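You operate a simulated robot arm through the tools that you are given. There is no shell and no other tool.

Carry out the task below with a simulated robot arm. There is one attempt and no reset: what you move stays moved.

JOB
Press the bush flush into the blue wheel.
Fine: the wheel then goes in the wheel tray; leave the press slide out.

Only the result counts: the job must be done as asked and must still hold three seconds after the hand-in. Knocking over, shifting, dropping, spilling or breaking anything else fails it.

ROBOT AND FRAMES
A 7-joint arm with a two-finger parallel gripper, fixed in place. Base frame: the origin is at the foot of the arm, x ahead of it, y to its left, z up; the work surface is at about z = 780. Readings come in mm, degrees, newtons and seconds.
With the tool pointing down near the work surface it reaches from about 220 to 680 mm from the base axis. Its first joint turns from -66.0 to 66.0 degrees. Payload 2.4 kg.
The tool frame sits at the grasp point between the pads (the TCP): z along the fingers, y along the line on which they close. The tips reach 30 mm beyond it. Largest opening 94 mm; finger width 28, thickness 10; the body of the gripper, 50 by 96 mm, starts 55 mm behind the TCP.
Orientation is told as [roll, pitch, yaw] about the base's x, y, z axes, in that order, counted from this pose: with the fingers straight down and closing along the base's y, the tool's x points along the base's -x, its y along +y and its z along -z.

CONTROLS
- The arm moves only by the tool arm_command. Its argument "commands" is one flat list of numbers, 7 for each row, row after row: the gripper command, from -1 (shut) to 1 (fully open), values between in proportion, then the shift along the tool's x, y, z in units of 250 mm (1.0 is 250 mm), then the turn, a rotation vector about the tool's x, y, z in units of 180 degrees (1.0 is 180 degrees). In form: [fingers, dx, dy, dz, wx, wy, wz, fingers, dx, dy, dz, wx, wy, wz, ...]. A call has 1 to 20 rows; each row is the pose to reach, as a shift and turn from the pose commanded when the call began, along the tool's axes at that moment. A call with a number of a shift or a turn outside -1 to 1 is refused whole. Rows are played at 5 a second. More than 50 mm and 8.6 degrees between two rows, or a gripper value outside its range, and nothing of the call is played. A pose out of reach is approached as far as the arm can. The call stops where the force on the tool passes 40 N (or 10 N more than at its start, if that is more) or the arm is blocked; 0.2 s more then pass. The fingers move at their own pace (about 153 mm/s each) and stop on an object; they squeeze with about 23 N. The grip force told is the motor's: it shows also when the fingers shut on nothing. Time passes only in rows, and 0.2 s behind the last, so rows that repeat a pose let the fingers close. The reply holds the time, the measured pose of the TCP, the force on the tool along the base axes, the opening and the grip force, in the units named above and with some noise, with the torque about the TCP (base axes, N m) and any sound that the robot's microphone picked up.
- Cameras (640 x 400 px; columns grow to the right, rows downward): "scene" is fixed at [49.5, 479.6, 1464.6]; the picture's right is [-0.65, -0.76, 0.00], its down [-0.29, 0.25, -0.92] and it looks along [0.70, -0.60, -0.38] (base axes); focal length 300 px, centre (320, 200). "wrist" rides on the gripper at [76, 14, -103] in the tool frame; the picture's right is [-0.18, 0.98, 0.00], its down [-0.75, -0.14, -0.64] and it looks along [-0.63, -0.12, 0.77] (tool axes); focal length 243 px, centre (320, 200). There is no depth. A picture from a camera that has moved, and an enlarged one, comes with that camera's place and axes in the base frame and with its lens.
- grab_frame(camera): a new picture of that camera. The clock stands still meanwhile.
- inspect(camera, box): a new picture of the part [left, top, right, bottom] of that camera's present view, enlarged. The clock stands still meanwhile.
- finish_job(): hands the job in; it is judged then, once.

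Nothing tells you positions but the pictures and the camera data. Unless the task says otherwise, let go and move clear before handing in.

The tools are called after "Call:" as a command line: name --argument value ..., lists and objects as JSON in quotes. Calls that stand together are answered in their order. arm_command: Moves the arm, as the interface text tells. Its arguments: {"type":"object","properties":{"commands":{"type":"array","items":{"type":"number"}}},"required":["commands"]} The other tools are called the same way: grab_frame (camera) takes a picture; inspect (camera, box) takes an enlarged picture of a part of a camera's view; finish_job () hands the job in.

At the start:

```text
t: 0.0
ee_pos: [335.7, 100.0, 1319.3]
orientation: [0.0, 0.0, 0.0]
wrist_force: [0.2, 0.7, -0.4]
ft_torque: [0.01, -0.03, 0.07]
width: 94.0
finger_force: 0.2
```

scene: 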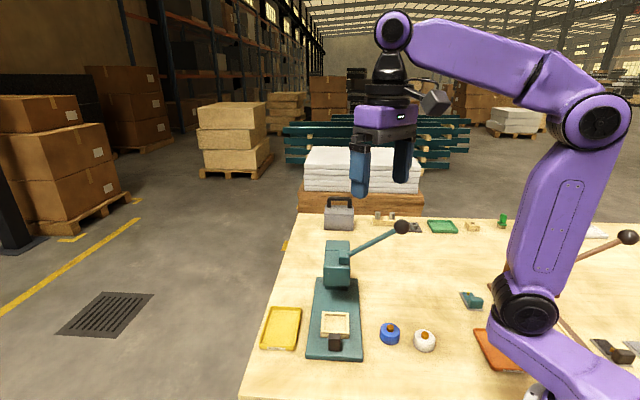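
wrist: 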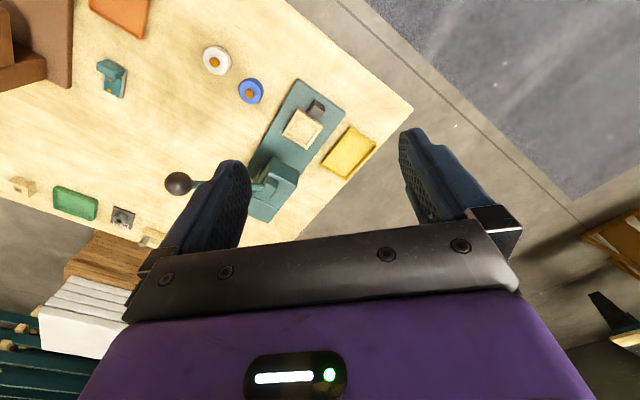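

I see a teal arbor press with a lever at left of the table, a slide with a cream nest, and a blue and a white wheel, each with a bush on top. A yellow tray sits beside the press. I'll enlarge the views first to locate things.

Call:
inspect --camera "scene" --box '[240, 200, 460, 380]'

Call:
inspect --camera "scene" --box '[420, 200, 640, 390]'

Call:
inspect --camera "wrist" --box '[180, 30, 420, 230]'

Call:
inspect --camera "wrist" --box '[0, 0, 200, 260]'

```text
2.22 times, centred on (350, 290) of scene
camera zoom: at [49.5, 479.6, 1464.6], right [-0.65, -0.76, 0.0], down [-0.29, 0.25, -0.92], along [0.7, -0.6, -0.38], focal length 666 px, centre (253, 0)
```

zoom: 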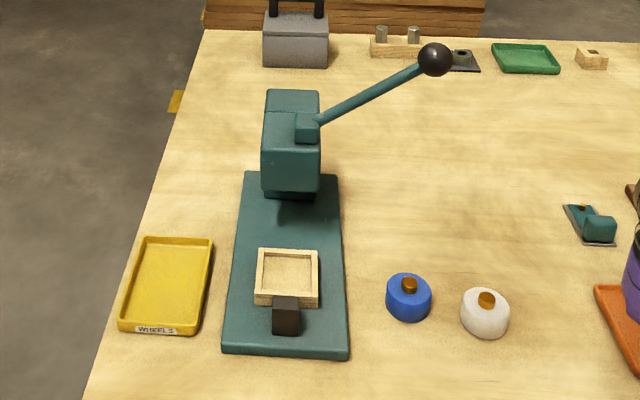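

```text
2.11 times, centred on (530, 295) of scene
camera zoom: at [49.5, 479.6, 1464.6], right [-0.65, -0.76, 0.0], down [-0.29, 0.25, -0.92], along [0.7, -0.6, -0.38], focal length 631 px, centre (-122, 0)
```

zoom: 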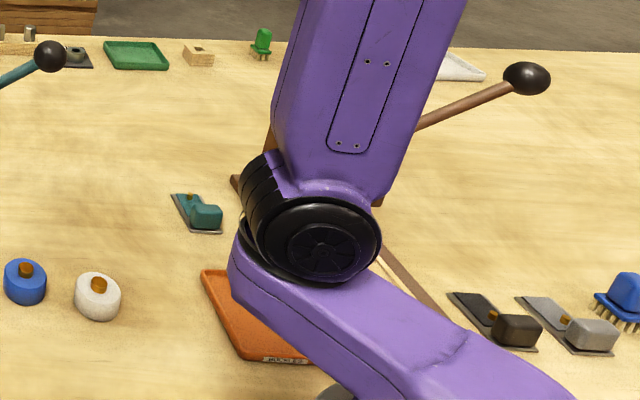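

```text
2.00 times, centred on (300, 130) of wrist
camera zoom: at [260.2, 115.4, 1422.3], right [0.18, 0.98, 0.0], down [0.75, -0.14, 0.64], along [0.63, -0.12, -0.77], focal length 485 px, centre (360, 340)
```

zoom: 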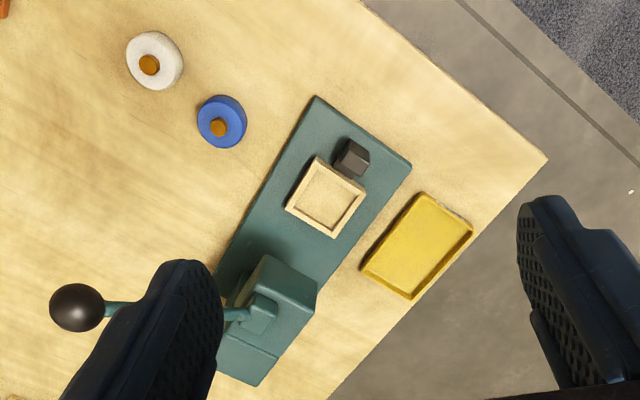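

```text
1.54 times, centred on (100, 130) of wrist
camera zoom: at [260.2, 115.4, 1422.3], right [0.18, 0.98, 0.0], down [0.75, -0.14, 0.64], along [0.63, -0.12, -0.77], focal length 373 px, centre (658, 308)
```

zoom: 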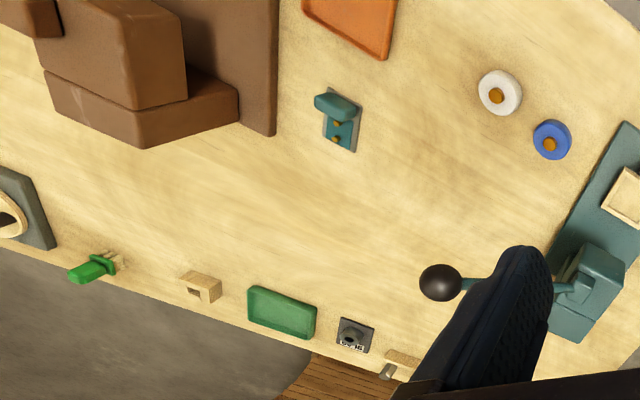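

The yellow WHEELS tray is beside the teal press at about (619, 133). The blue wheel is near (404, -85), the nest near (517, 20), and the slide appears to be out. I'll move the arm lower for a closer look at the press.

Call:
arm_command --commands '[1, 0.02, -0.02, 0.16, 0, 0, 0, 1, 0.04, -0.05, 0.32, 0, 0, 0, 1, 0.07, -0.08, 0.48, 0, 0, 0, 1, 0.1, -0.11, 0.64, 0, 0, 0, 1, 0.12, -0.14, 0.8, 0, 0, 0, 1, 0.13, -0.156, 0.96, 0, 0, 0]'

Call:
grab_frame --camera "wrist"

Call:
grab_frame --camera "scene"

```text
t: 1.4
ee_pos: [304.3, 61.7, 1079.9]
orientation: [0.1, -0.1, 0.0]
wrist_force: [0.5, 0.6, -0.4]
ft_torque: [-0.01, 0.01, 0.03]
width: 94.0
finger_force: 0.0
```

```text
taken
camera wrist: at [226.3, 75.9, 1182.3], right [0.18, 0.98, 0.0], down [0.75, -0.14, 0.64], along [0.63, -0.12, -0.77], focal length 243 px, centre (320, 200)
```

wrist: 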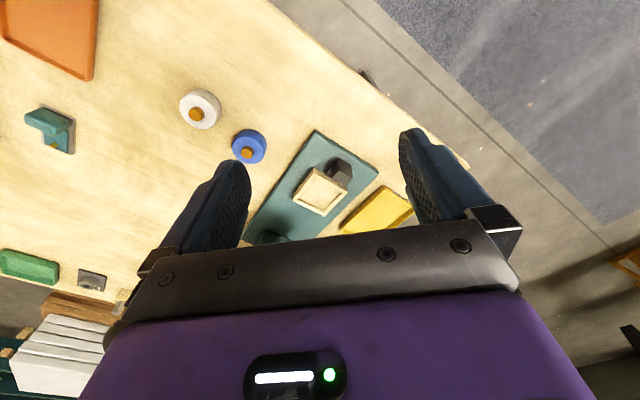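

```text
taken
```

scene: 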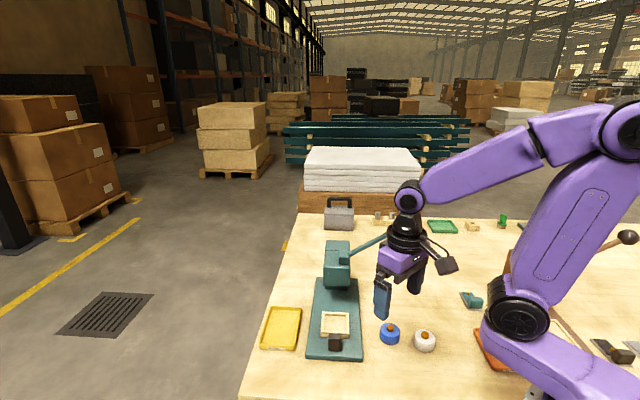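

The arm is above the table short of the press, and the wrist view shows the nest between the fingers. I'll enlarge it to measure the nest, knob and wheel.

Call:
inspect --camera "wrist" --box '[220, 110, 400, 250]'

Call:
inspect --camera "scene" --box '[295, 215, 415, 370]'

Call:
inspect --camera "scene" --box '[370, 310, 450, 360]'

```text
2.86 times, centred on (310, 180) of wrist
camera zoom: at [226.3, 75.9, 1182.3], right [0.18, 0.98, 0.0], down [0.75, -0.14, 0.64], along [0.63, -0.12, -0.77], focal length 693 px, centre (349, 257)
```

zoom: 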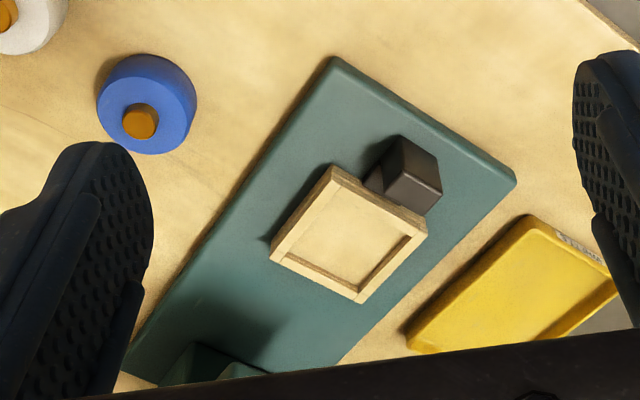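

```text
2.58 times, centred on (355, 292) of scene
camera zoom: at [49.5, 479.6, 1464.6], right [-0.65, -0.76, 0.0], down [-0.29, 0.25, -0.92], along [0.7, -0.6, -0.38], focal length 774 px, centre (230, -39)
```

zoom: 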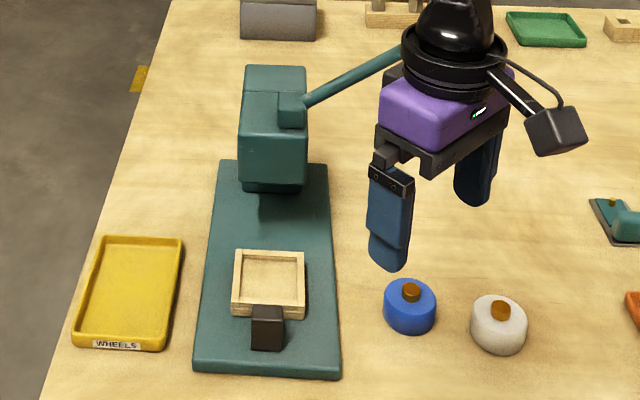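

```text
8.00 times, centred on (410, 335) of scene
camera zoom: at [49.5, 479.6, 1464.6], right [-0.65, -0.76, 0.0], down [-0.29, 0.25, -0.92], along [0.7, -0.6, -0.38], focal length 2398 px, centre (-400, -880)
```

zoom: 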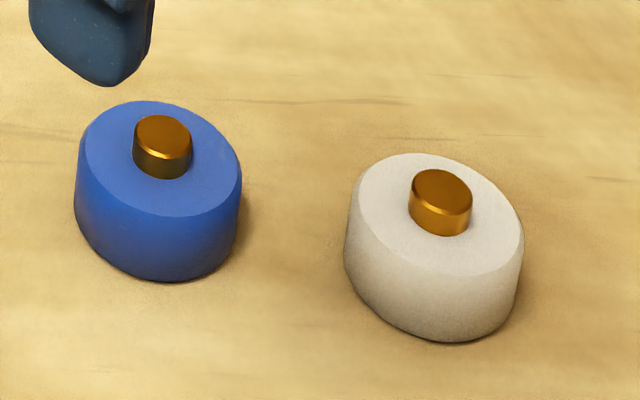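

The nest is rotated about 45° with its slide axis along (+x, -y), and the bush stands proud of the wheel. I'll go above the blue wheel with the tool turned -45° to match the nest.

Call:
arm_command --commands '[1, -0.057, -0.084, 0.08, 0, 0, 0.0417, 1, -0.133, -0.196, 0.16, 0, 0, 0.0833, 1, -0.2, -0.293, 0.25, 0, 0, 0.125, 0.8, -0.266, -0.391, 0.34, 0, 0, 0.1667, 0.7, -0.333, -0.489, 0.42, 0, 0, 0.2083, 0.62, -0.399, -0.587, 0.5, 0, 0, 0.25, 0.62, -0.399, -0.587, 0.5, 0, 0, 0.25]'

Call:
grab_frame --camera "wrist"

Call:
grab_frame --camera "scene"

```text
t: 3.0
ee_pos: [403.3, -84.6, 955.4]
orientation: [0.1, 0.0, -45.1]
wrist_force: [0.2, 0.2, -0.2]
ft_torque: [0.04, -0.02, -0.02]
width: 75.9
finger_force: 0.1
```

```text
taken
camera wrist: at [359.3, -20.3, 1057.6], right [0.83, 0.56, 0.0], down [0.43, -0.63, 0.64], along [0.36, -0.53, -0.77], focal length 243 px, centre (320, 200)
```

wrist: 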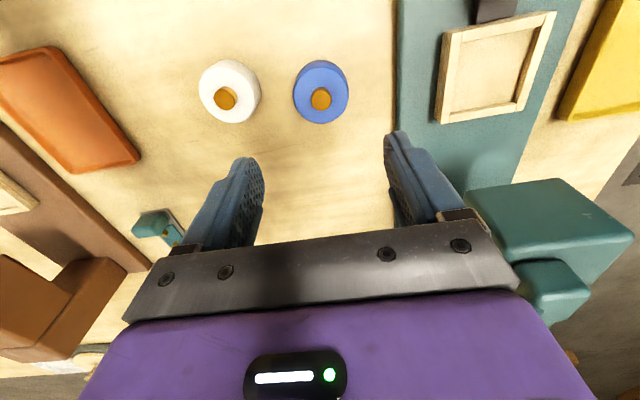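

```text
taken
```

scene: 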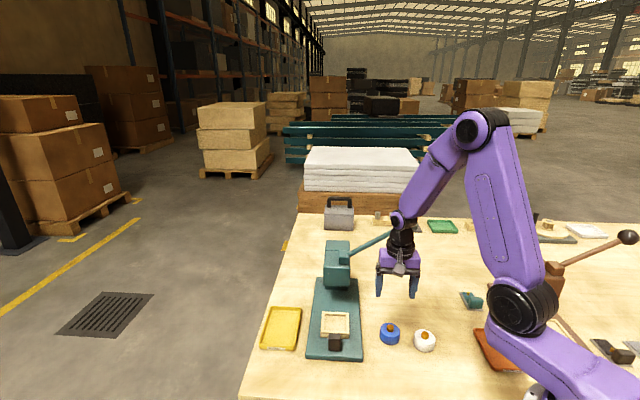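

The blue wheel lies almost exactly under the fingers, and the nest shows at upper right in this view. I'll zoom in to measure the wheel and nest.

Call:
inspect --camera "wrist" --box '[280, 40, 360, 140]'

Call:
inspect --camera "wrist" --box '[400, 0, 620, 150]'

Call:
inspect --camera "scene" --box '[300, 210, 420, 300]'

```text
4.00 times, centred on (320, 90) of wrist
camera zoom: at [359.3, -20.3, 1057.6], right [0.83, 0.56, 0.0], down [0.43, -0.63, 0.64], along [0.36, -0.53, -0.77], focal length 970 px, centre (320, 640)
```

zoom: 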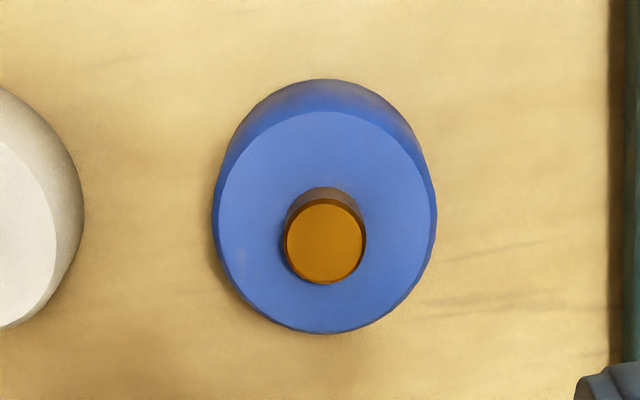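

```text
2.67 times, centred on (510, 75) of wrist
camera zoom: at [359.3, -20.3, 1057.6], right [0.83, 0.56, 0.0], down [0.43, -0.63, 0.64], along [0.36, -0.53, -0.77], focal length 647 px, centre (-187, 533)
```

zoom: 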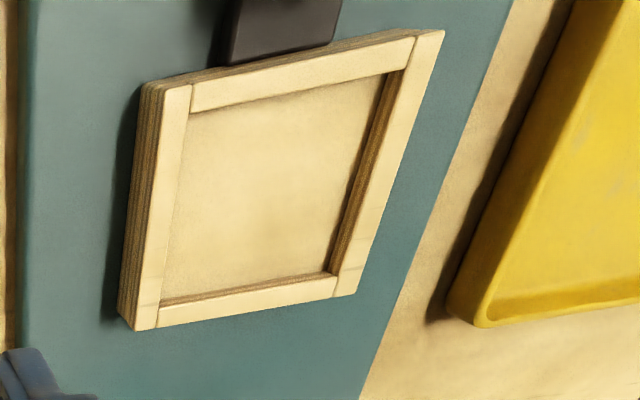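

```text
4.44 times, centred on (360, 255) of scene
camera zoom: at [49.6, 479.6, 1464.6], right [-0.65, -0.76, 0.0], down [-0.29, 0.25, -0.92], along [0.7, -0.6, -0.38], focal length 1332 px, centre (142, -44)
```

zoom: 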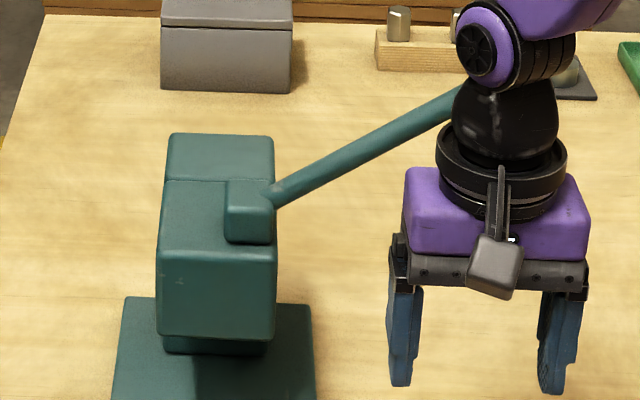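

The wheel is about 52 mm across and 32 mm tall, and the nest is a shallow recess about 62 mm inside, already lined up with the tool. I'll descend over the blue wheel and grip its upper half so the fingers stay above the nest walls later.

Call:
arm_command --commands '[0.62, 0.006, 0.004, 0.15, 0, 0, 0, 0.62, 0.008, 0.006, 0.3, 0, 0, 0, 0.62, 0.008, 0.006, 0.42, 0, 0, 0, 0.62, 0.008, 0.006, 0.524, 0, 0, 0]'

Call:
grab_frame --camera "wrist"

Call:
inspect --camera "scene" --box '[300, 210, 460, 370]'

```text
t: 4.0
ee_pos: [403.4, -83.5, 823.5]
orientation: [0.1, 0.0, -45.1]
wrist_force: [0.0, 0.2, 1.0]
ft_torque: [-0.01, -0.01, -0.03]
width: 75.8
finger_force: 0.1
```

```text
taken
camera wrist: at [360.3, -19.6, 926.1], right [0.83, 0.56, 0.0], down [0.43, -0.63, 0.64], along [0.36, -0.53, -0.77], focal length 243 px, centre (320, 200)
```

wrist: 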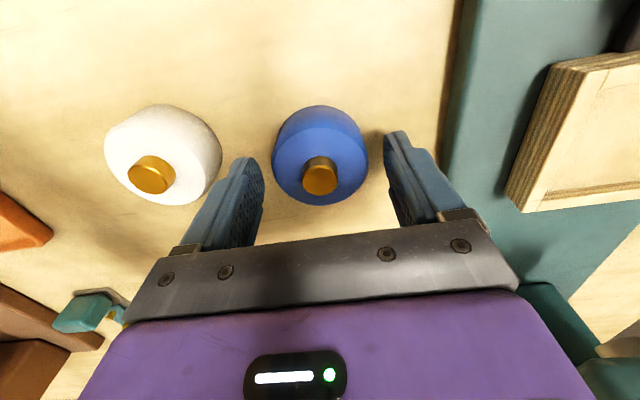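

```text
2.50 times, centred on (380, 290) of scene
camera zoom: at [49.5, 479.6, 1464.6], right [-0.65, -0.76, 0.0], down [-0.29, 0.25, -0.92], along [0.7, -0.6, -0.38], focal length 750 px, centre (170, -25)
```

zoom: 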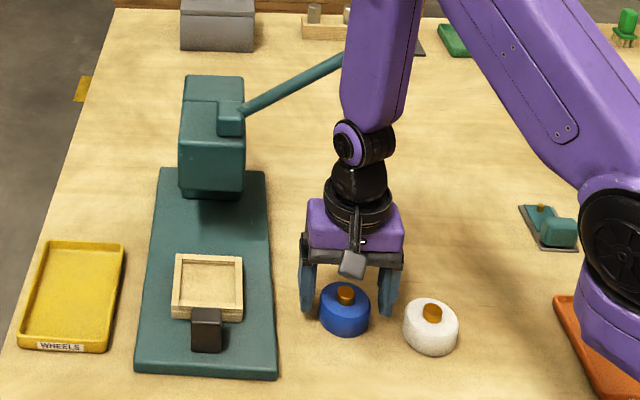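

The wheel is between the open fingers. I'll zoom in to check centring before closing.

Call:
inspect --camera "wrist" --box '[240, 90, 400, 220]'

Call:
inspect --camera "scene" --box '[360, 290, 440, 350]'

```text
3.08 times, centred on (320, 155) of wrist
camera zoom: at [360.3, -19.6, 926.1], right [0.83, 0.56, 0.0], down [0.43, -0.63, 0.64], along [0.36, -0.53, -0.77], focal length 746 px, centre (320, 338)
```

zoom: 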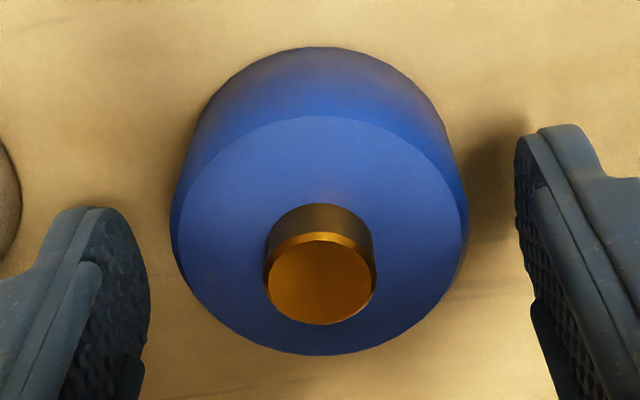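

```text
6.67 times, centred on (400, 320) of scene
camera zoom: at [49.5, 479.6, 1464.6], right [-0.65, -0.76, 0.0], down [-0.29, 0.25, -0.92], along [0.7, -0.6, -0.38], focal length 1998 px, centre (-213, -600)
```

zoom: 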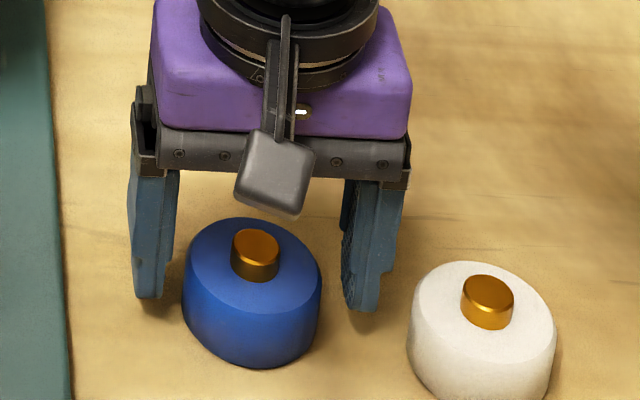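

The wheel is centred within about 1 mm. I'll close on it.

Call:
arm_command --commands '[0.3, 0, 0, 0, 0, 0, 0, -0.2, 0, 0, 0, 0, 0, 0, -1, 0, 0, 0, 0, 0, 0, -1, 0, 0, 0, 0, 0, 0]'

Call:
inspect --camera "wrist" --box '[240, 90, 400, 220]'

```text
t: 5.0
ee_pos: [404.4, -82.5, 824.5]
orientation: [0.0, 0.0, -45.0]
wrist_force: [0.6, -0.2, 0.0]
ft_torque: [-0.03, -0.01, 0.03]
width: 52.7
finger_force: 23.5
```

```text
3.08 times, centred on (320, 155) of wrist
camera zoom: at [360.3, -19.6, 926.5], right [0.83, 0.56, 0.0], down [0.43, -0.63, 0.64], along [0.36, -0.53, -0.77], focal length 746 px, centre (320, 338)
```

zoom: 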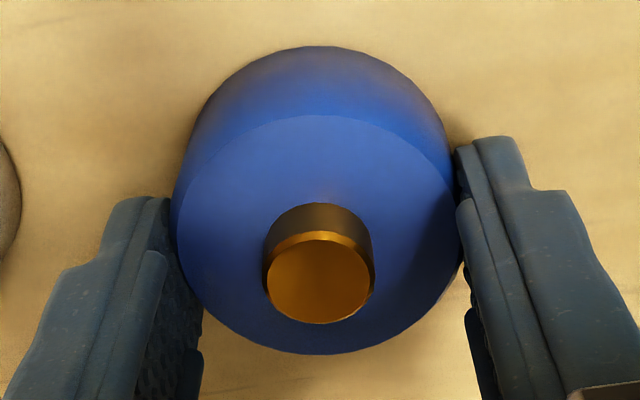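

The wheel is gripped at 52.7 mm with the bush still in place. I'll lift it and carry it level to above the nest.

Call:
arm_command --commands '[-1, 0, 0, -0.05, 0, 0, 0, -1, 0, 0, -0.15, 0, 0, 0, -1, 0, 0, -0.25, 0, 0, 0, -1, 0, 0.05, -0.3, 0, 0, 0, -1, 0, 0.17, -0.3, 0, 0, 0, -1, -0.01, 0.3, -0.3, 0, 0, 0, -1, -0.02, 0.43, -0.3, 0, 0, 0, -1, -0.03, 0.55, -0.3, 0, 0, 0, -1, -0.03, 0.617, -0.3, 0, 0, 0]'

Call:
grab_frame --camera "wrist"

Call:
inspect --camera "scene" --box '[270, 210, 430, 370]'

```text
t: 7.0
ee_pos: [517.6, 21.9, 899.1]
orientation: [0.0, 0.0, -45.0]
wrist_force: [-1.1, -0.1, -1.4]
ft_torque: [0.0, -0.02, 0.01]
width: 52.9
finger_force: 22.7
```

```text
taken
camera wrist: at [474.0, 86.3, 1001.9], right [0.82, 0.57, 0.0], down [0.43, -0.63, 0.64], along [0.36, -0.53, -0.77], focal length 243 px, centre (320, 200)
```

wrist: 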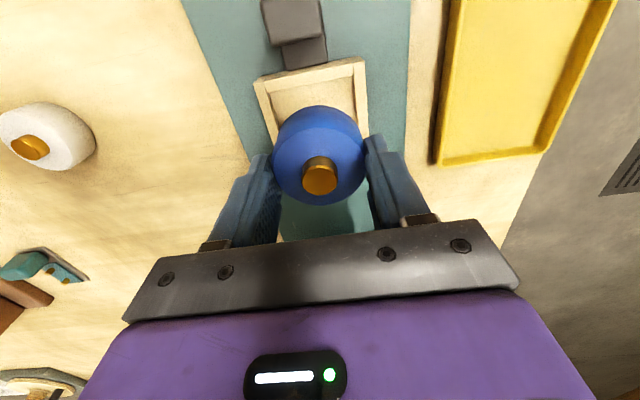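

```text
2.50 times, centred on (350, 290) of scene
camera zoom: at [49.6, 479.6, 1464.6], right [-0.65, -0.76, 0.0], down [-0.29, 0.25, -0.92], along [0.7, -0.6, -0.38], focal length 750 px, centre (245, -25)
```

zoom: 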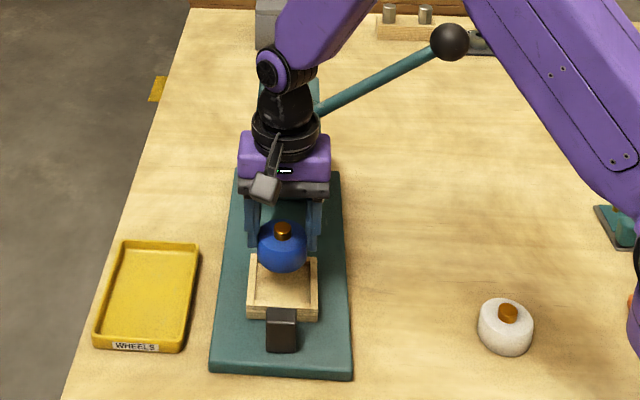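

The wheel now hangs above the nest and I can see the nest beyond it. I'll zoom in to line up the centres.

Call:
inspect --camera "wrist" --box '[240, 40, 400, 240]'

Call:
inspect --camera "wrist" --box '[230, 0, 400, 110]'

Call:
inspect --camera "scene" --box '[310, 290, 390, 350]'

```text
2.00 times, centred on (320, 140) of wrist
camera zoom: at [474.0, 86.3, 1001.9], right [0.82, 0.57, 0.0], down [0.43, -0.63, 0.64], along [0.36, -0.53, -0.77], focal length 485 px, centre (320, 320)
```

zoom: 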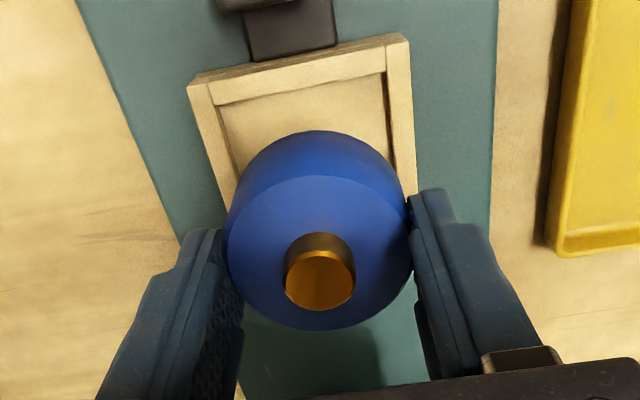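

```text
3.64 times, centred on (315, 55) of wrist
camera zoom: at [474.0, 86.3, 1001.9], right [0.82, 0.57, 0.0], down [0.43, -0.63, 0.64], along [0.36, -0.53, -0.77], focal length 882 px, centre (338, 727)
```

zoom: 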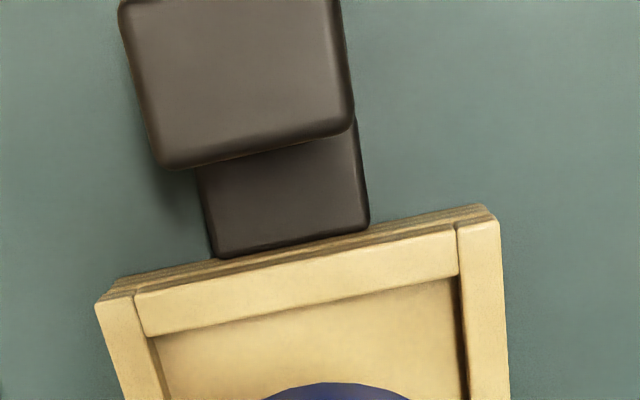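

```text
6.67 times, centred on (350, 320) of scene
camera zoom: at [49.6, 479.6, 1464.6], right [-0.65, -0.76, 0.0], down [-0.29, 0.25, -0.92], along [0.7, -0.6, -0.38], focal length 1998 px, centre (120, -600)
```

zoom: 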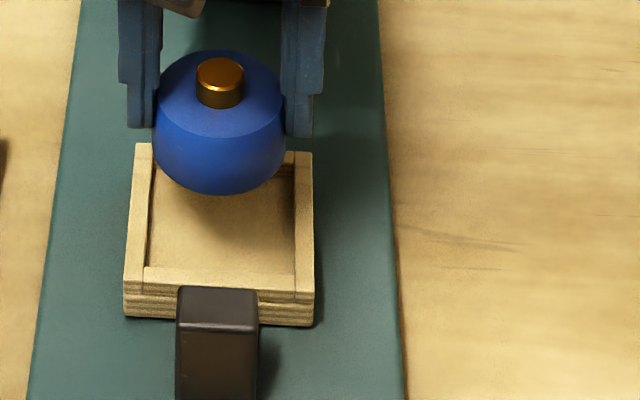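

The nest centre is about 4.5 mm further toward the press and 2.5 mm to the side of the wheel, with its rim at z≈806. I'll correct that and lower the wheel close to the nest floor.

Call:
arm_command --commands '[-1, -0.018, -0.01, 0, 0, 0, 0, -1, -0.018, -0.01, 0.08, 0, 0, 0, -1, -0.018, -0.01, 0.14, 0, 0, 0, -1, -0.018, -0.01, 0.18, 0, 0, 0]'

Call:
inspect --camera "wrist" --box '[220, 40, 420, 240]'

Call:
inspect --camera "scene" --box '[310, 290, 390, 350]'

```text
t: 8.0
ee_pos: [520.0, 16.5, 856.0]
orientation: [0.1, -0.1, -44.9]
wrist_force: [-3.7, -2.5, 19.2]
ft_torque: [0.0, 0.28, 0.07]
width: 52.8
finger_force: 22.8
```

```text
2.00 times, centred on (320, 140) of wrist
camera zoom: at [475.2, 80.6, 958.0], right [0.83, 0.56, 0.0], down [0.43, -0.63, 0.64], along [0.36, -0.53, -0.77], focal length 485 px, centre (320, 320)
```

zoom: 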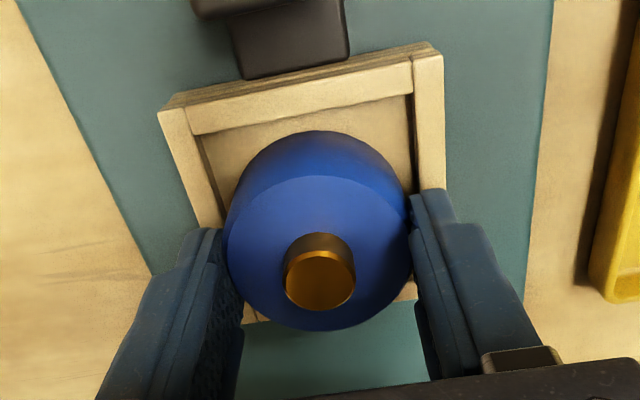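

```text
6.67 times, centred on (350, 320) of scene
camera zoom: at [49.1, 479.5, 1464.6], right [-0.65, -0.76, 0.0], down [-0.29, 0.25, -0.92], along [0.7, -0.6, -0.38], focal length 1998 px, centre (120, -600)
```

zoom: 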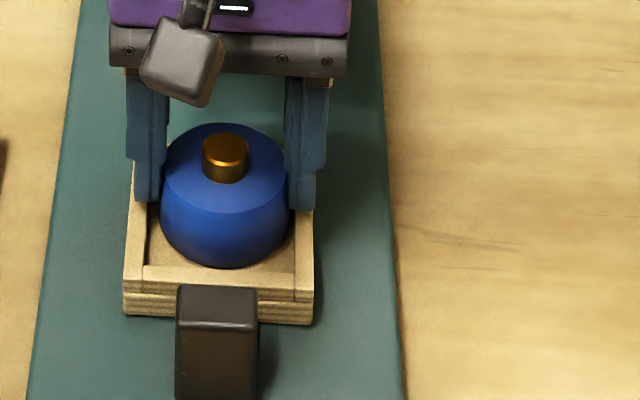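

The tool already feels about 19 N upward at z = 856, so the wheel is touching either the nest floor or a wall. I'll look closely before going on.

Call:
inspect --camera "scene" --box '[322, 302, 362, 332]'

Call:
inspect --camera "wrist" --box '[260, 60, 380, 140]'

Call:
inspect --camera "wrist" --box '[260, 140, 390, 240]'

```text
13.33 times, centred on (342, 317) of scene
camera zoom: at [49.1, 479.5, 1464.6], right [-0.65, -0.76, 0.0], down [-0.29, 0.25, -0.92], along [0.7, -0.6, -0.38], focal length 3997 px, centre (27, -1360)
```

zoom: 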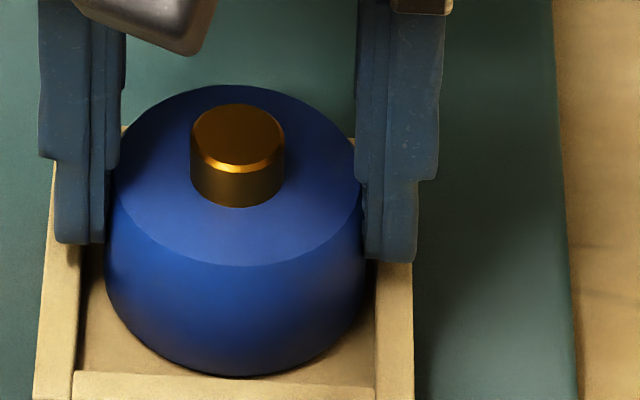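

```text
5.00 times, centred on (320, 100) of wrist
camera zoom: at [475.2, 80.6, 958.0], right [0.83, 0.56, 0.0], down [0.43, -0.63, 0.64], along [0.36, -0.53, -0.77], focal length 1213 px, centre (320, 700)
```

zoom: 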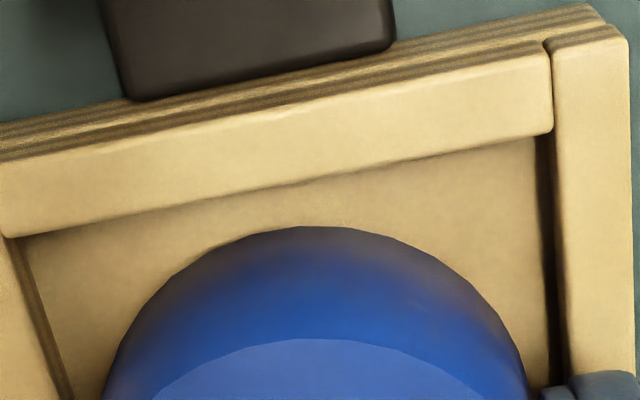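

```text
4.00 times, centred on (325, 190) of wrist
camera zoom: at [475.2, 80.6, 958.0], right [0.83, 0.56, 0.0], down [0.43, -0.63, 0.64], along [0.36, -0.53, -0.77], focal length 970 px, centre (300, 240)
```

zoom: 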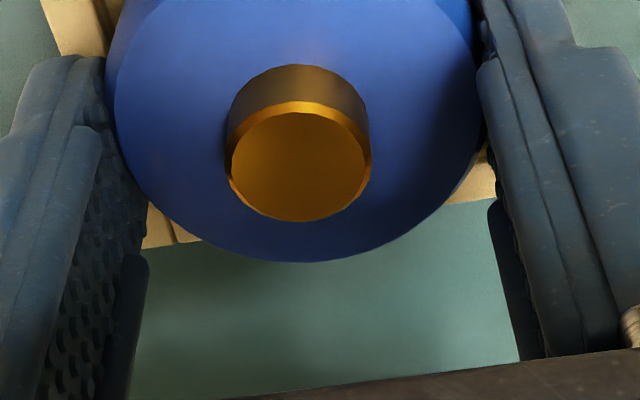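

The wheel sits inside all four walls with floor visible around it, so the contact looks like the nest floor. I'll nudge it about 1.5 mm forward for centring, settle it and then release gently.

Call:
arm_command --commands '[-1, 0, 0, -0.016, 0, 0, 0, -1, 0.006, 0, -0.016, 0, 0, 0, -1, 0.006, 0, -0.006, 0, 0, 0, -1, 0.006, 0, -0.006, 0, 0, 0]'

```text
t: 9.0
ee_pos: [518.3, 18.3, 855.0]
orientation: [0.2, -0.1, -45.1]
wrist_force: [-2.5, -0.7, 12.9]
ft_torque: [0.03, 0.1, 0.01]
width: 52.6
finger_force: 23.0
```

The contact is steady at z≈855. I'll open the fingers gradually to release the wheel.

Call:
arm_command --commands '[0.2, 0, 0, 0, 0, 0, 0, 0.4, 0, 0, 0, 0, 0, 0, 0.5, 0, 0, 0, 0, 0, 0]'

Call:
inspect --camera "wrist" --box '[220, 40, 420, 240]'

Call:
inspect --camera "scene" --box '[322, 302, 362, 332]'

```text
t: 9.8
ee_pos: [516.5, 18.1, 854.2]
orientation: [0.1, 0.0, -45.1]
wrist_force: [0.4, -0.5, 0.2]
ft_torque: [0.01, 0.03, -0.02]
width: 70.4
finger_force: 0.0
```

```text
2.00 times, centred on (320, 140) of wrist
camera zoom: at [473.9, 81.6, 957.4], right [0.83, 0.56, 0.0], down [0.43, -0.63, 0.64], along [0.36, -0.53, -0.77], focal length 485 px, centre (320, 320)
```

zoom: 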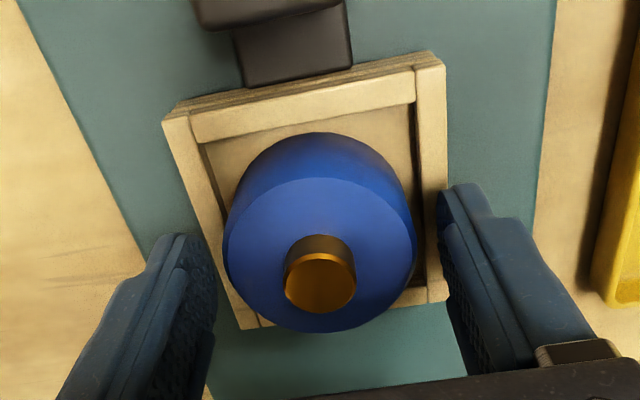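

```text
13.33 times, centred on (342, 317) of scene
camera zoom: at [49.5, 479.6, 1464.6], right [-0.65, -0.76, 0.0], down [-0.29, 0.25, -0.92], along [0.7, -0.6, -0.38], focal length 3997 px, centre (27, -1360)
```

zoom: 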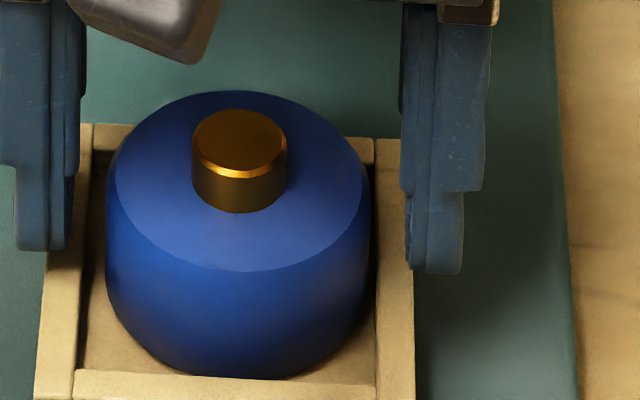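

The wheel is sitting in the nest with its bush upright. I'll rise clear and back off toward the knob side to look at the press mouth and knob.

Call:
arm_command --commands '[0.5, 0, 0, -0.08, 0, 0, 0, 0.5, 0, 0, -0.22, 0, 0, 0, 0.5, 0.05, 0, -0.35, 0, 0, 0, 0.5, 0.2, 0, -0.42, 0, 0, 0, 0.5, 0.35, 0, -0.45, 0, 0, 0, 0.5, 0.4, 0, -0.45, 0, 0, 0]'

Call:
grab_frame --camera "wrist"

Call:
inspect --camera "scene" --box '[290, 210, 450, 370]'

```text
t: 11.2
ee_pos: [447.7, 89.1, 968.3]
orientation: [0.0, 0.0, -45.1]
wrist_force: [-0.1, -0.2, -0.3]
ft_torque: [0.01, -0.02, -0.01]
width: 70.5
finger_force: 0.1
```

```text
taken
camera wrist: at [404.0, 152.6, 1070.5], right [0.83, 0.56, 0.0], down [0.43, -0.63, 0.64], along [0.36, -0.53, -0.77], focal length 243 px, centre (320, 200)
```

wrist: 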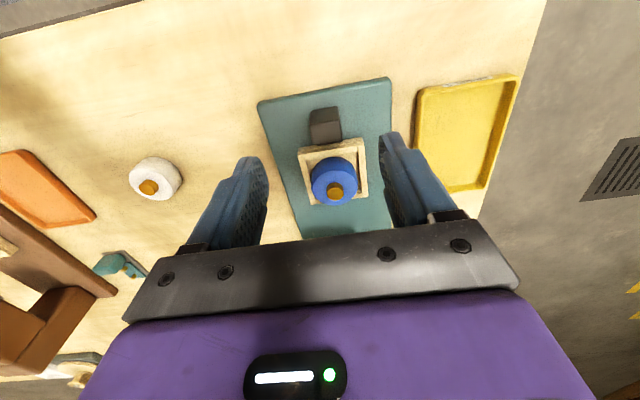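

```text
2.50 times, centred on (370, 290) of scene
camera zoom: at [49.5, 479.6, 1464.6], right [-0.65, -0.76, 0.0], down [-0.29, 0.25, -0.92], along [0.7, -0.6, -0.38], focal length 750 px, centre (195, -25)
```

zoom: 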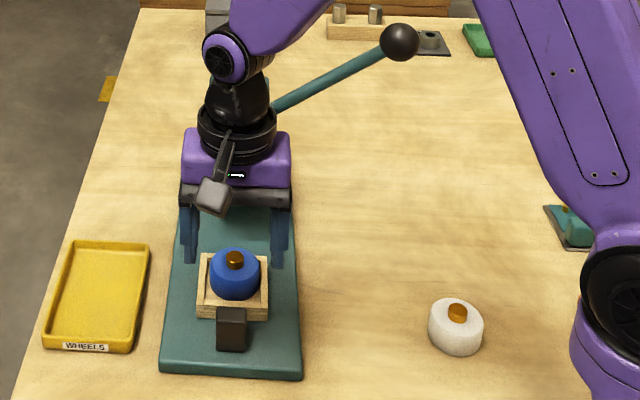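

The wheel sits in the nest with the knob in front of it. I'll zoom on the knob to measure it.

Call:
inspect --camera "wrist" --box '[250, 70, 410, 240]'

Call:
inspect --camera "scene" --box '[320, 320, 380, 365]'

```text
2.35 times, centred on (330, 155) of wrist
camera zoom: at [404.0, 152.6, 1070.5], right [0.83, 0.56, 0.0], down [0.43, -0.63, 0.64], along [0.36, -0.53, -0.77], focal length 571 px, centre (296, 306)
```

zoom: 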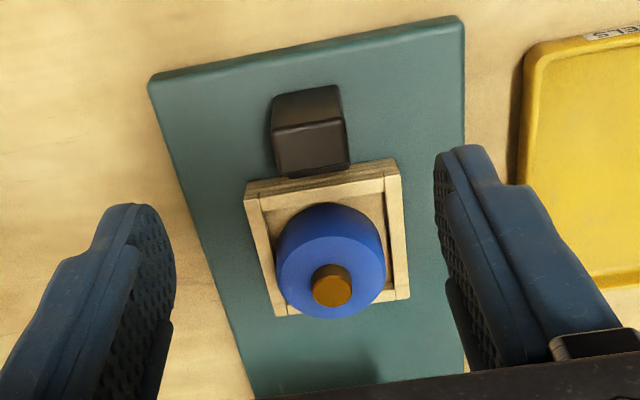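

```text
8.89 times, centred on (350, 342) of scene
camera zoom: at [49.5, 479.6, 1464.6], right [-0.65, -0.76, 0.0], down [-0.29, 0.25, -0.92], along [0.7, -0.6, -0.38], focal length 2665 px, centre (53, -1067)
```

zoom: 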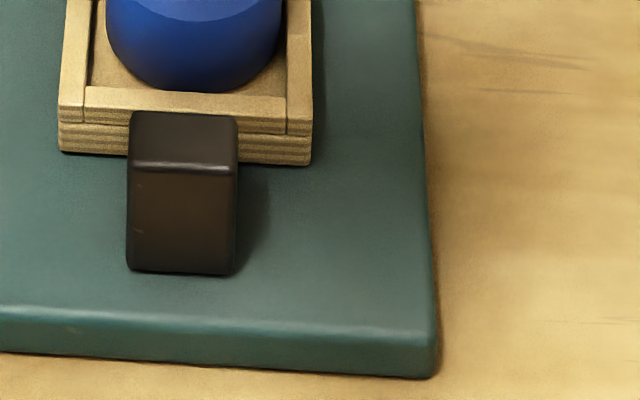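

The knob is about 31 mm wide with its top near z≈833, and the head front is about 70 mm behind the nest. I'll tilt the tool so the wrist camera can see into the press mouth.

Call:
arm_command --commands '[0.5, 0, 0, 0, 0, -0.0417, 0, 0.5, 0, 0, 0, 0, -0.0833, 0, 0.5, 0, 0, 0, 0, -0.125, 0, 0.5, 0, 0, 0, 0, -0.1667, 0, 0.5, 0, 0, 0, 0, -0.1667, 0]'

Call:
grab_frame --camera "wrist"

```text
t: 12.4
ee_pos: [446.8, 87.4, 967.7]
orientation: [-0.1, -30.0, -45.0]
wrist_force: [-0.6, 0.1, -0.3]
ft_torque: [0.0, 0.01, 0.0]
width: 70.5
finger_force: 0.1
```

```text
taken
camera wrist: at [374.6, 181.2, 1018.2], right [0.81, 0.58, 0.09], down [0.13, -0.33, 0.93], along [0.57, -0.74, -0.35], focal length 243 px, centre (320, 200)
```

wrist: 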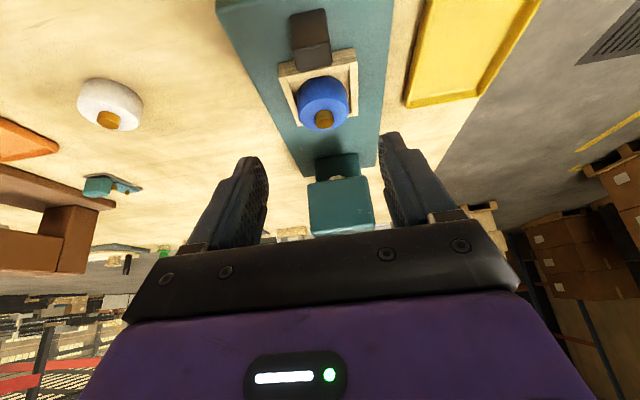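

Call:
inspect --camera "wrist" --box '[270, 120, 410, 240]'

Call:
inspect --camera "wrist" --box '[250, 0, 410, 140]'

```text
3.33 times, centred on (340, 180) of wrist
camera zoom: at [374.6, 181.2, 1018.2], right [0.81, 0.58, 0.09], down [0.13, -0.33, 0.93], along [0.57, -0.74, -0.35], focal length 809 px, centre (253, 267)
```

zoom: 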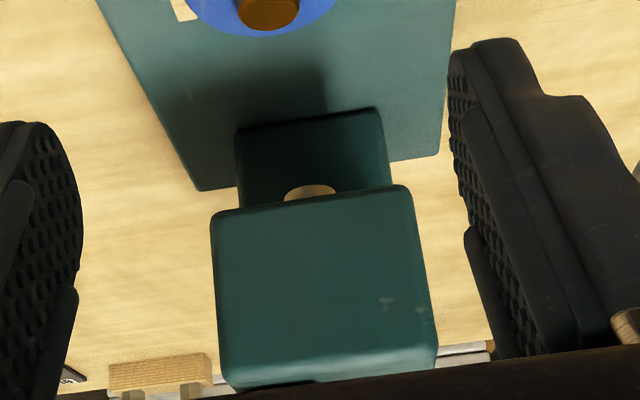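

```text
2.86 times, centred on (330, 70) of wrist
camera zoom: at [374.6, 181.2, 1018.2], right [0.81, 0.58, 0.09], down [0.13, -0.33, 0.93], along [0.57, -0.74, -0.35], focal length 693 px, centre (291, 571)
```

zoom: 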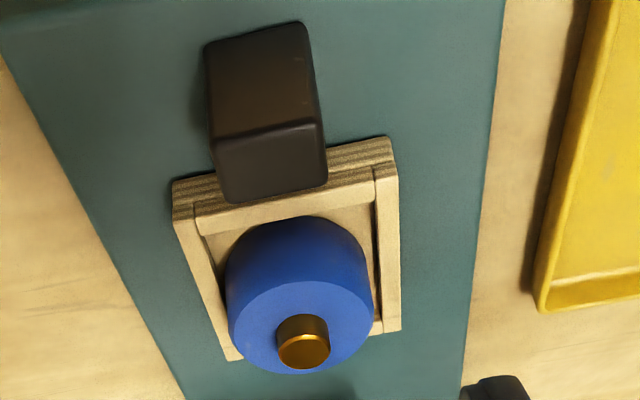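

I can see the ram foot under the head, about 105 mm beyond the nest, with the column about 165 mm beyond it. I'll straighten the tool, close the fingers and come down in front of the knob to push the slide in.

Call:
arm_command --commands '[0.2, 0, 0, 0, 0, 0.0417, 0, -0.3, 0, 0, 0, 0, 0.0833, 0, -1, 0, 0, 0, 0, 0.125, 0, -1, 0, 0, 0, 0, 0.1667, 0, -1, 0, 0, 0, 0, 0.1667, 0]'

Call:
arm_command --commands '[-1, 0.06, 0.003, 0.1, 0, 0, 0, -1, 0.06, 0.003, 0.27, 0, 0, 0, -1, 0.06, 0.003, 0.43, 0, 0, 0, -1, 0.06, 0.003, 0.54, 0, 0, 0]'

Call:
grab_frame --camera "wrist"

Call:
inspect --camera "scene" --box '[300, 270, 400, 370]'

```text
t: 13.6
ee_pos: [446.6, 89.2, 967.2]
orientation: [-0.1, 0.1, -45.0]
wrist_force: [0.4, -0.5, 0.2]
ft_torque: [0.01, -0.02, -0.01]
width: 0.0
finger_force: 23.5
```

```text
t: 14.6
ee_pos: [438.6, 99.3, 831.7]
orientation: [0.1, 0.0, -45.0]
wrist_force: [-0.5, 0.7, 0.2]
ft_torque: [0.02, 0.02, 0.01]
width: 0.0
finger_force: 22.6
```

```text
taken
camera wrist: at [394.7, 163.5, 934.8], right [0.83, 0.56, 0.0], down [0.43, -0.63, 0.64], along [0.36, -0.53, -0.77], focal length 243 px, centre (320, 200)
```

wrist: 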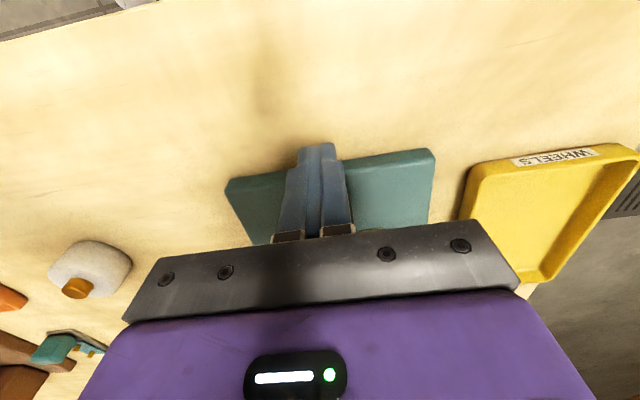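

```text
4.00 times, centred on (350, 320) of scene
camera zoom: at [49.5, 479.6, 1464.6], right [-0.65, -0.76, 0.0], down [-0.29, 0.25, -0.92], along [0.7, -0.6, -0.38], focal length 1199 px, centre (200, -280)
```

zoom: 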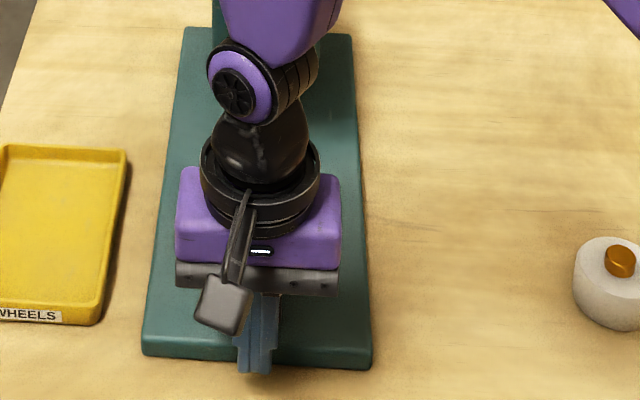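

The closed fingers are in front of the knob with roughly 20 mm of gap. I'll push the slide gently toward the press in small steps.

Call:
arm_command --commands '[-1, -0.03, 0, 0, 0, 0, 0, -1, -0.06, 0, 0, 0, 0, 0, -1, -0.08, 0, 0, 0, 0, 0, -1, -0.1, 0, 0, 0, 0, 0, -1, -0.125, 0, 0, 0, 0, 0, -1, -0.15, 0, 0, 0, 0, 0, -1, -0.175, 0, 0, 0, 0, 0, -1, -0.2, 0, 0, 0, 0, 0]'

Call:
inspect --camera "scene" --box '[300, 250, 420, 370]'

Call:
grab_frame --camera "wrist"

```text
t: 16.4
ee_pos: [471.2, 64.5, 831.2]
orientation: [0.0, 0.0, -44.9]
wrist_force: [-0.7, 1.2, -0.7]
ft_torque: [-0.01, 0.0, 0.06]
width: 0.1
finger_force: 22.8
```

```text
3.33 times, centred on (360, 310) of scene
camera zoom: at [49.5, 479.6, 1464.6], right [-0.65, -0.76, 0.0], down [-0.29, 0.25, -0.92], along [0.7, -0.6, -0.38], focal length 999 px, centre (187, -167)
```

zoom: 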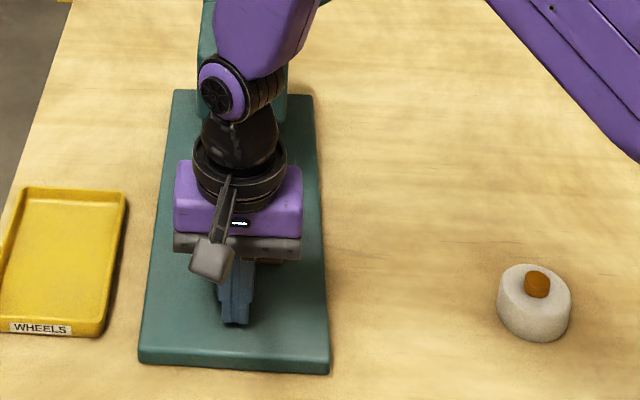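

```text
taken
camera wrist: at [428.8, 128.5, 934.8], right [0.83, 0.56, 0.0], down [0.43, -0.63, 0.64], along [0.36, -0.53, -0.77], focal length 243 px, centre (320, 200)
```

wrist: 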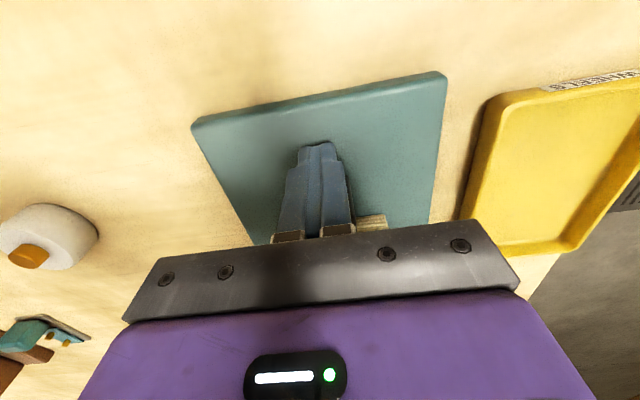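

The slide moves freely at about 1 N. I'll keep pushing until it reaches its stop.

Call:
arm_command --commands '[-1, -0.025, 0, 0, 0, 0, 0, -1, -0.05, 0, 0, 0, 0, 0, -1, -0.075, 0, 0, 0, 0, 0, -1, -0.1, 0, 0, 0, 0, 0, -1, -0.125, 0, 0, 0, 0, 0, -1, -0.15, 0, 0, 0, 0, 0, -1, -0.175, 0, 0, 0, 0, 0, -1, -0.2, 0, 0, 0, 0, 0, -1, -0.22, 0, 0, 0, 0, 0]'

Call:
inspect --camera "scene" --box '[300, 220, 420, 340]'

Call:
grab_frame --camera "wrist"

```text
t: 18.4
ee_pos: [509.9, 26.1, 832.7]
orientation: [0.0, 0.0, -45.0]
wrist_force: [-1.9, 1.1, -1.1]
ft_torque: [0.02, -0.02, -0.06]
width: 0.2
finger_force: 22.8
```

```text
3.33 times, centred on (360, 280) of scene
camera zoom: at [49.5, 479.6, 1464.6], right [-0.65, -0.76, 0.0], down [-0.29, 0.25, -0.92], along [0.7, -0.6, -0.38], focal length 999 px, centre (187, -67)
```

zoom: 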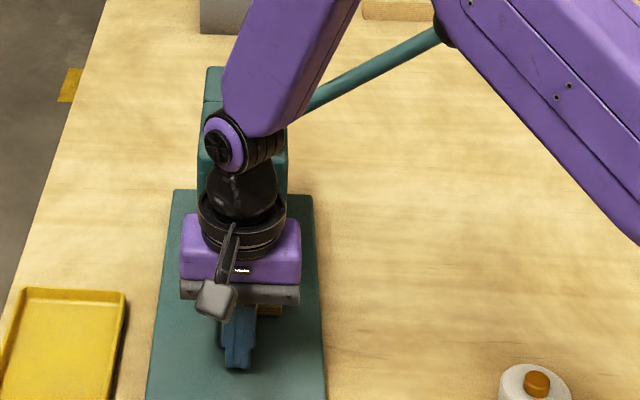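

```text
taken
camera wrist: at [467.5, 89.1, 935.0], right [0.83, 0.56, 0.0], down [0.43, -0.63, 0.64], along [0.36, -0.53, -0.77], focal length 243 px, centre (320, 200)
```

wrist: 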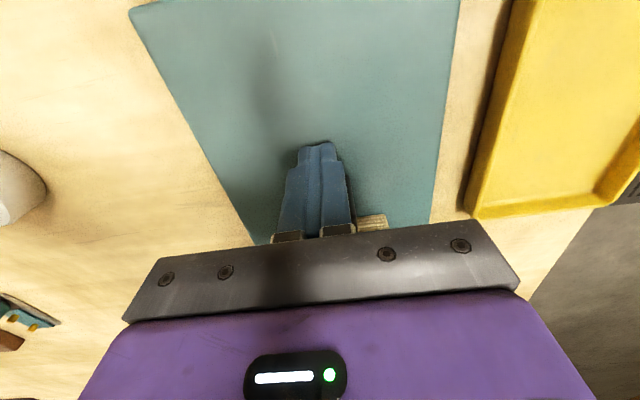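

The slide has travelled about 83 mm so far with little force. I'll push the rest in smaller steps to feel for the stop.

Call:
arm_command --commands '[-1, -0.016, 0, 0, 0, 0, 0, -1, -0.032, 0, 0, 0, 0, 0, -1, -0.048, 0, 0, 0, 0, 0, -1, -0.06, 0, 0, 0, 0, 0, -1, -0.072, 0, 0, 0, 0, 0]'

Call:
inspect --camera "scene" --box '[300, 220, 420, 340]'

```text
t: 19.6
ee_pos: [519.3, 17.0, 831.4]
orientation: [-0.6, 0.8, -44.6]
wrist_force: [-3.1, 3.8, 0.1]
ft_torque: [-0.03, -0.05, -0.06]
width: 0.0
finger_force: 23.4
stopped in row 5: the force on the tool passed its limit at 42 N (the readings are from after the stop); the commanded pose is now the measured one
```

```text
3.33 times, centred on (360, 280) of scene
camera zoom: at [49.5, 479.7, 1464.5], right [-0.65, -0.76, 0.0], down [-0.29, 0.25, -0.92], along [0.7, -0.6, -0.38], focal length 999 px, centre (187, -67)
```

zoom: 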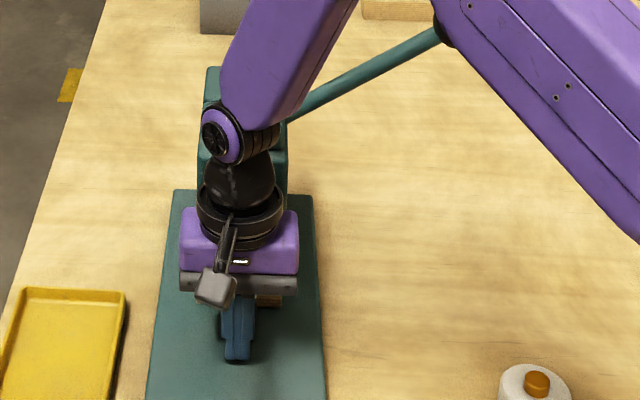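

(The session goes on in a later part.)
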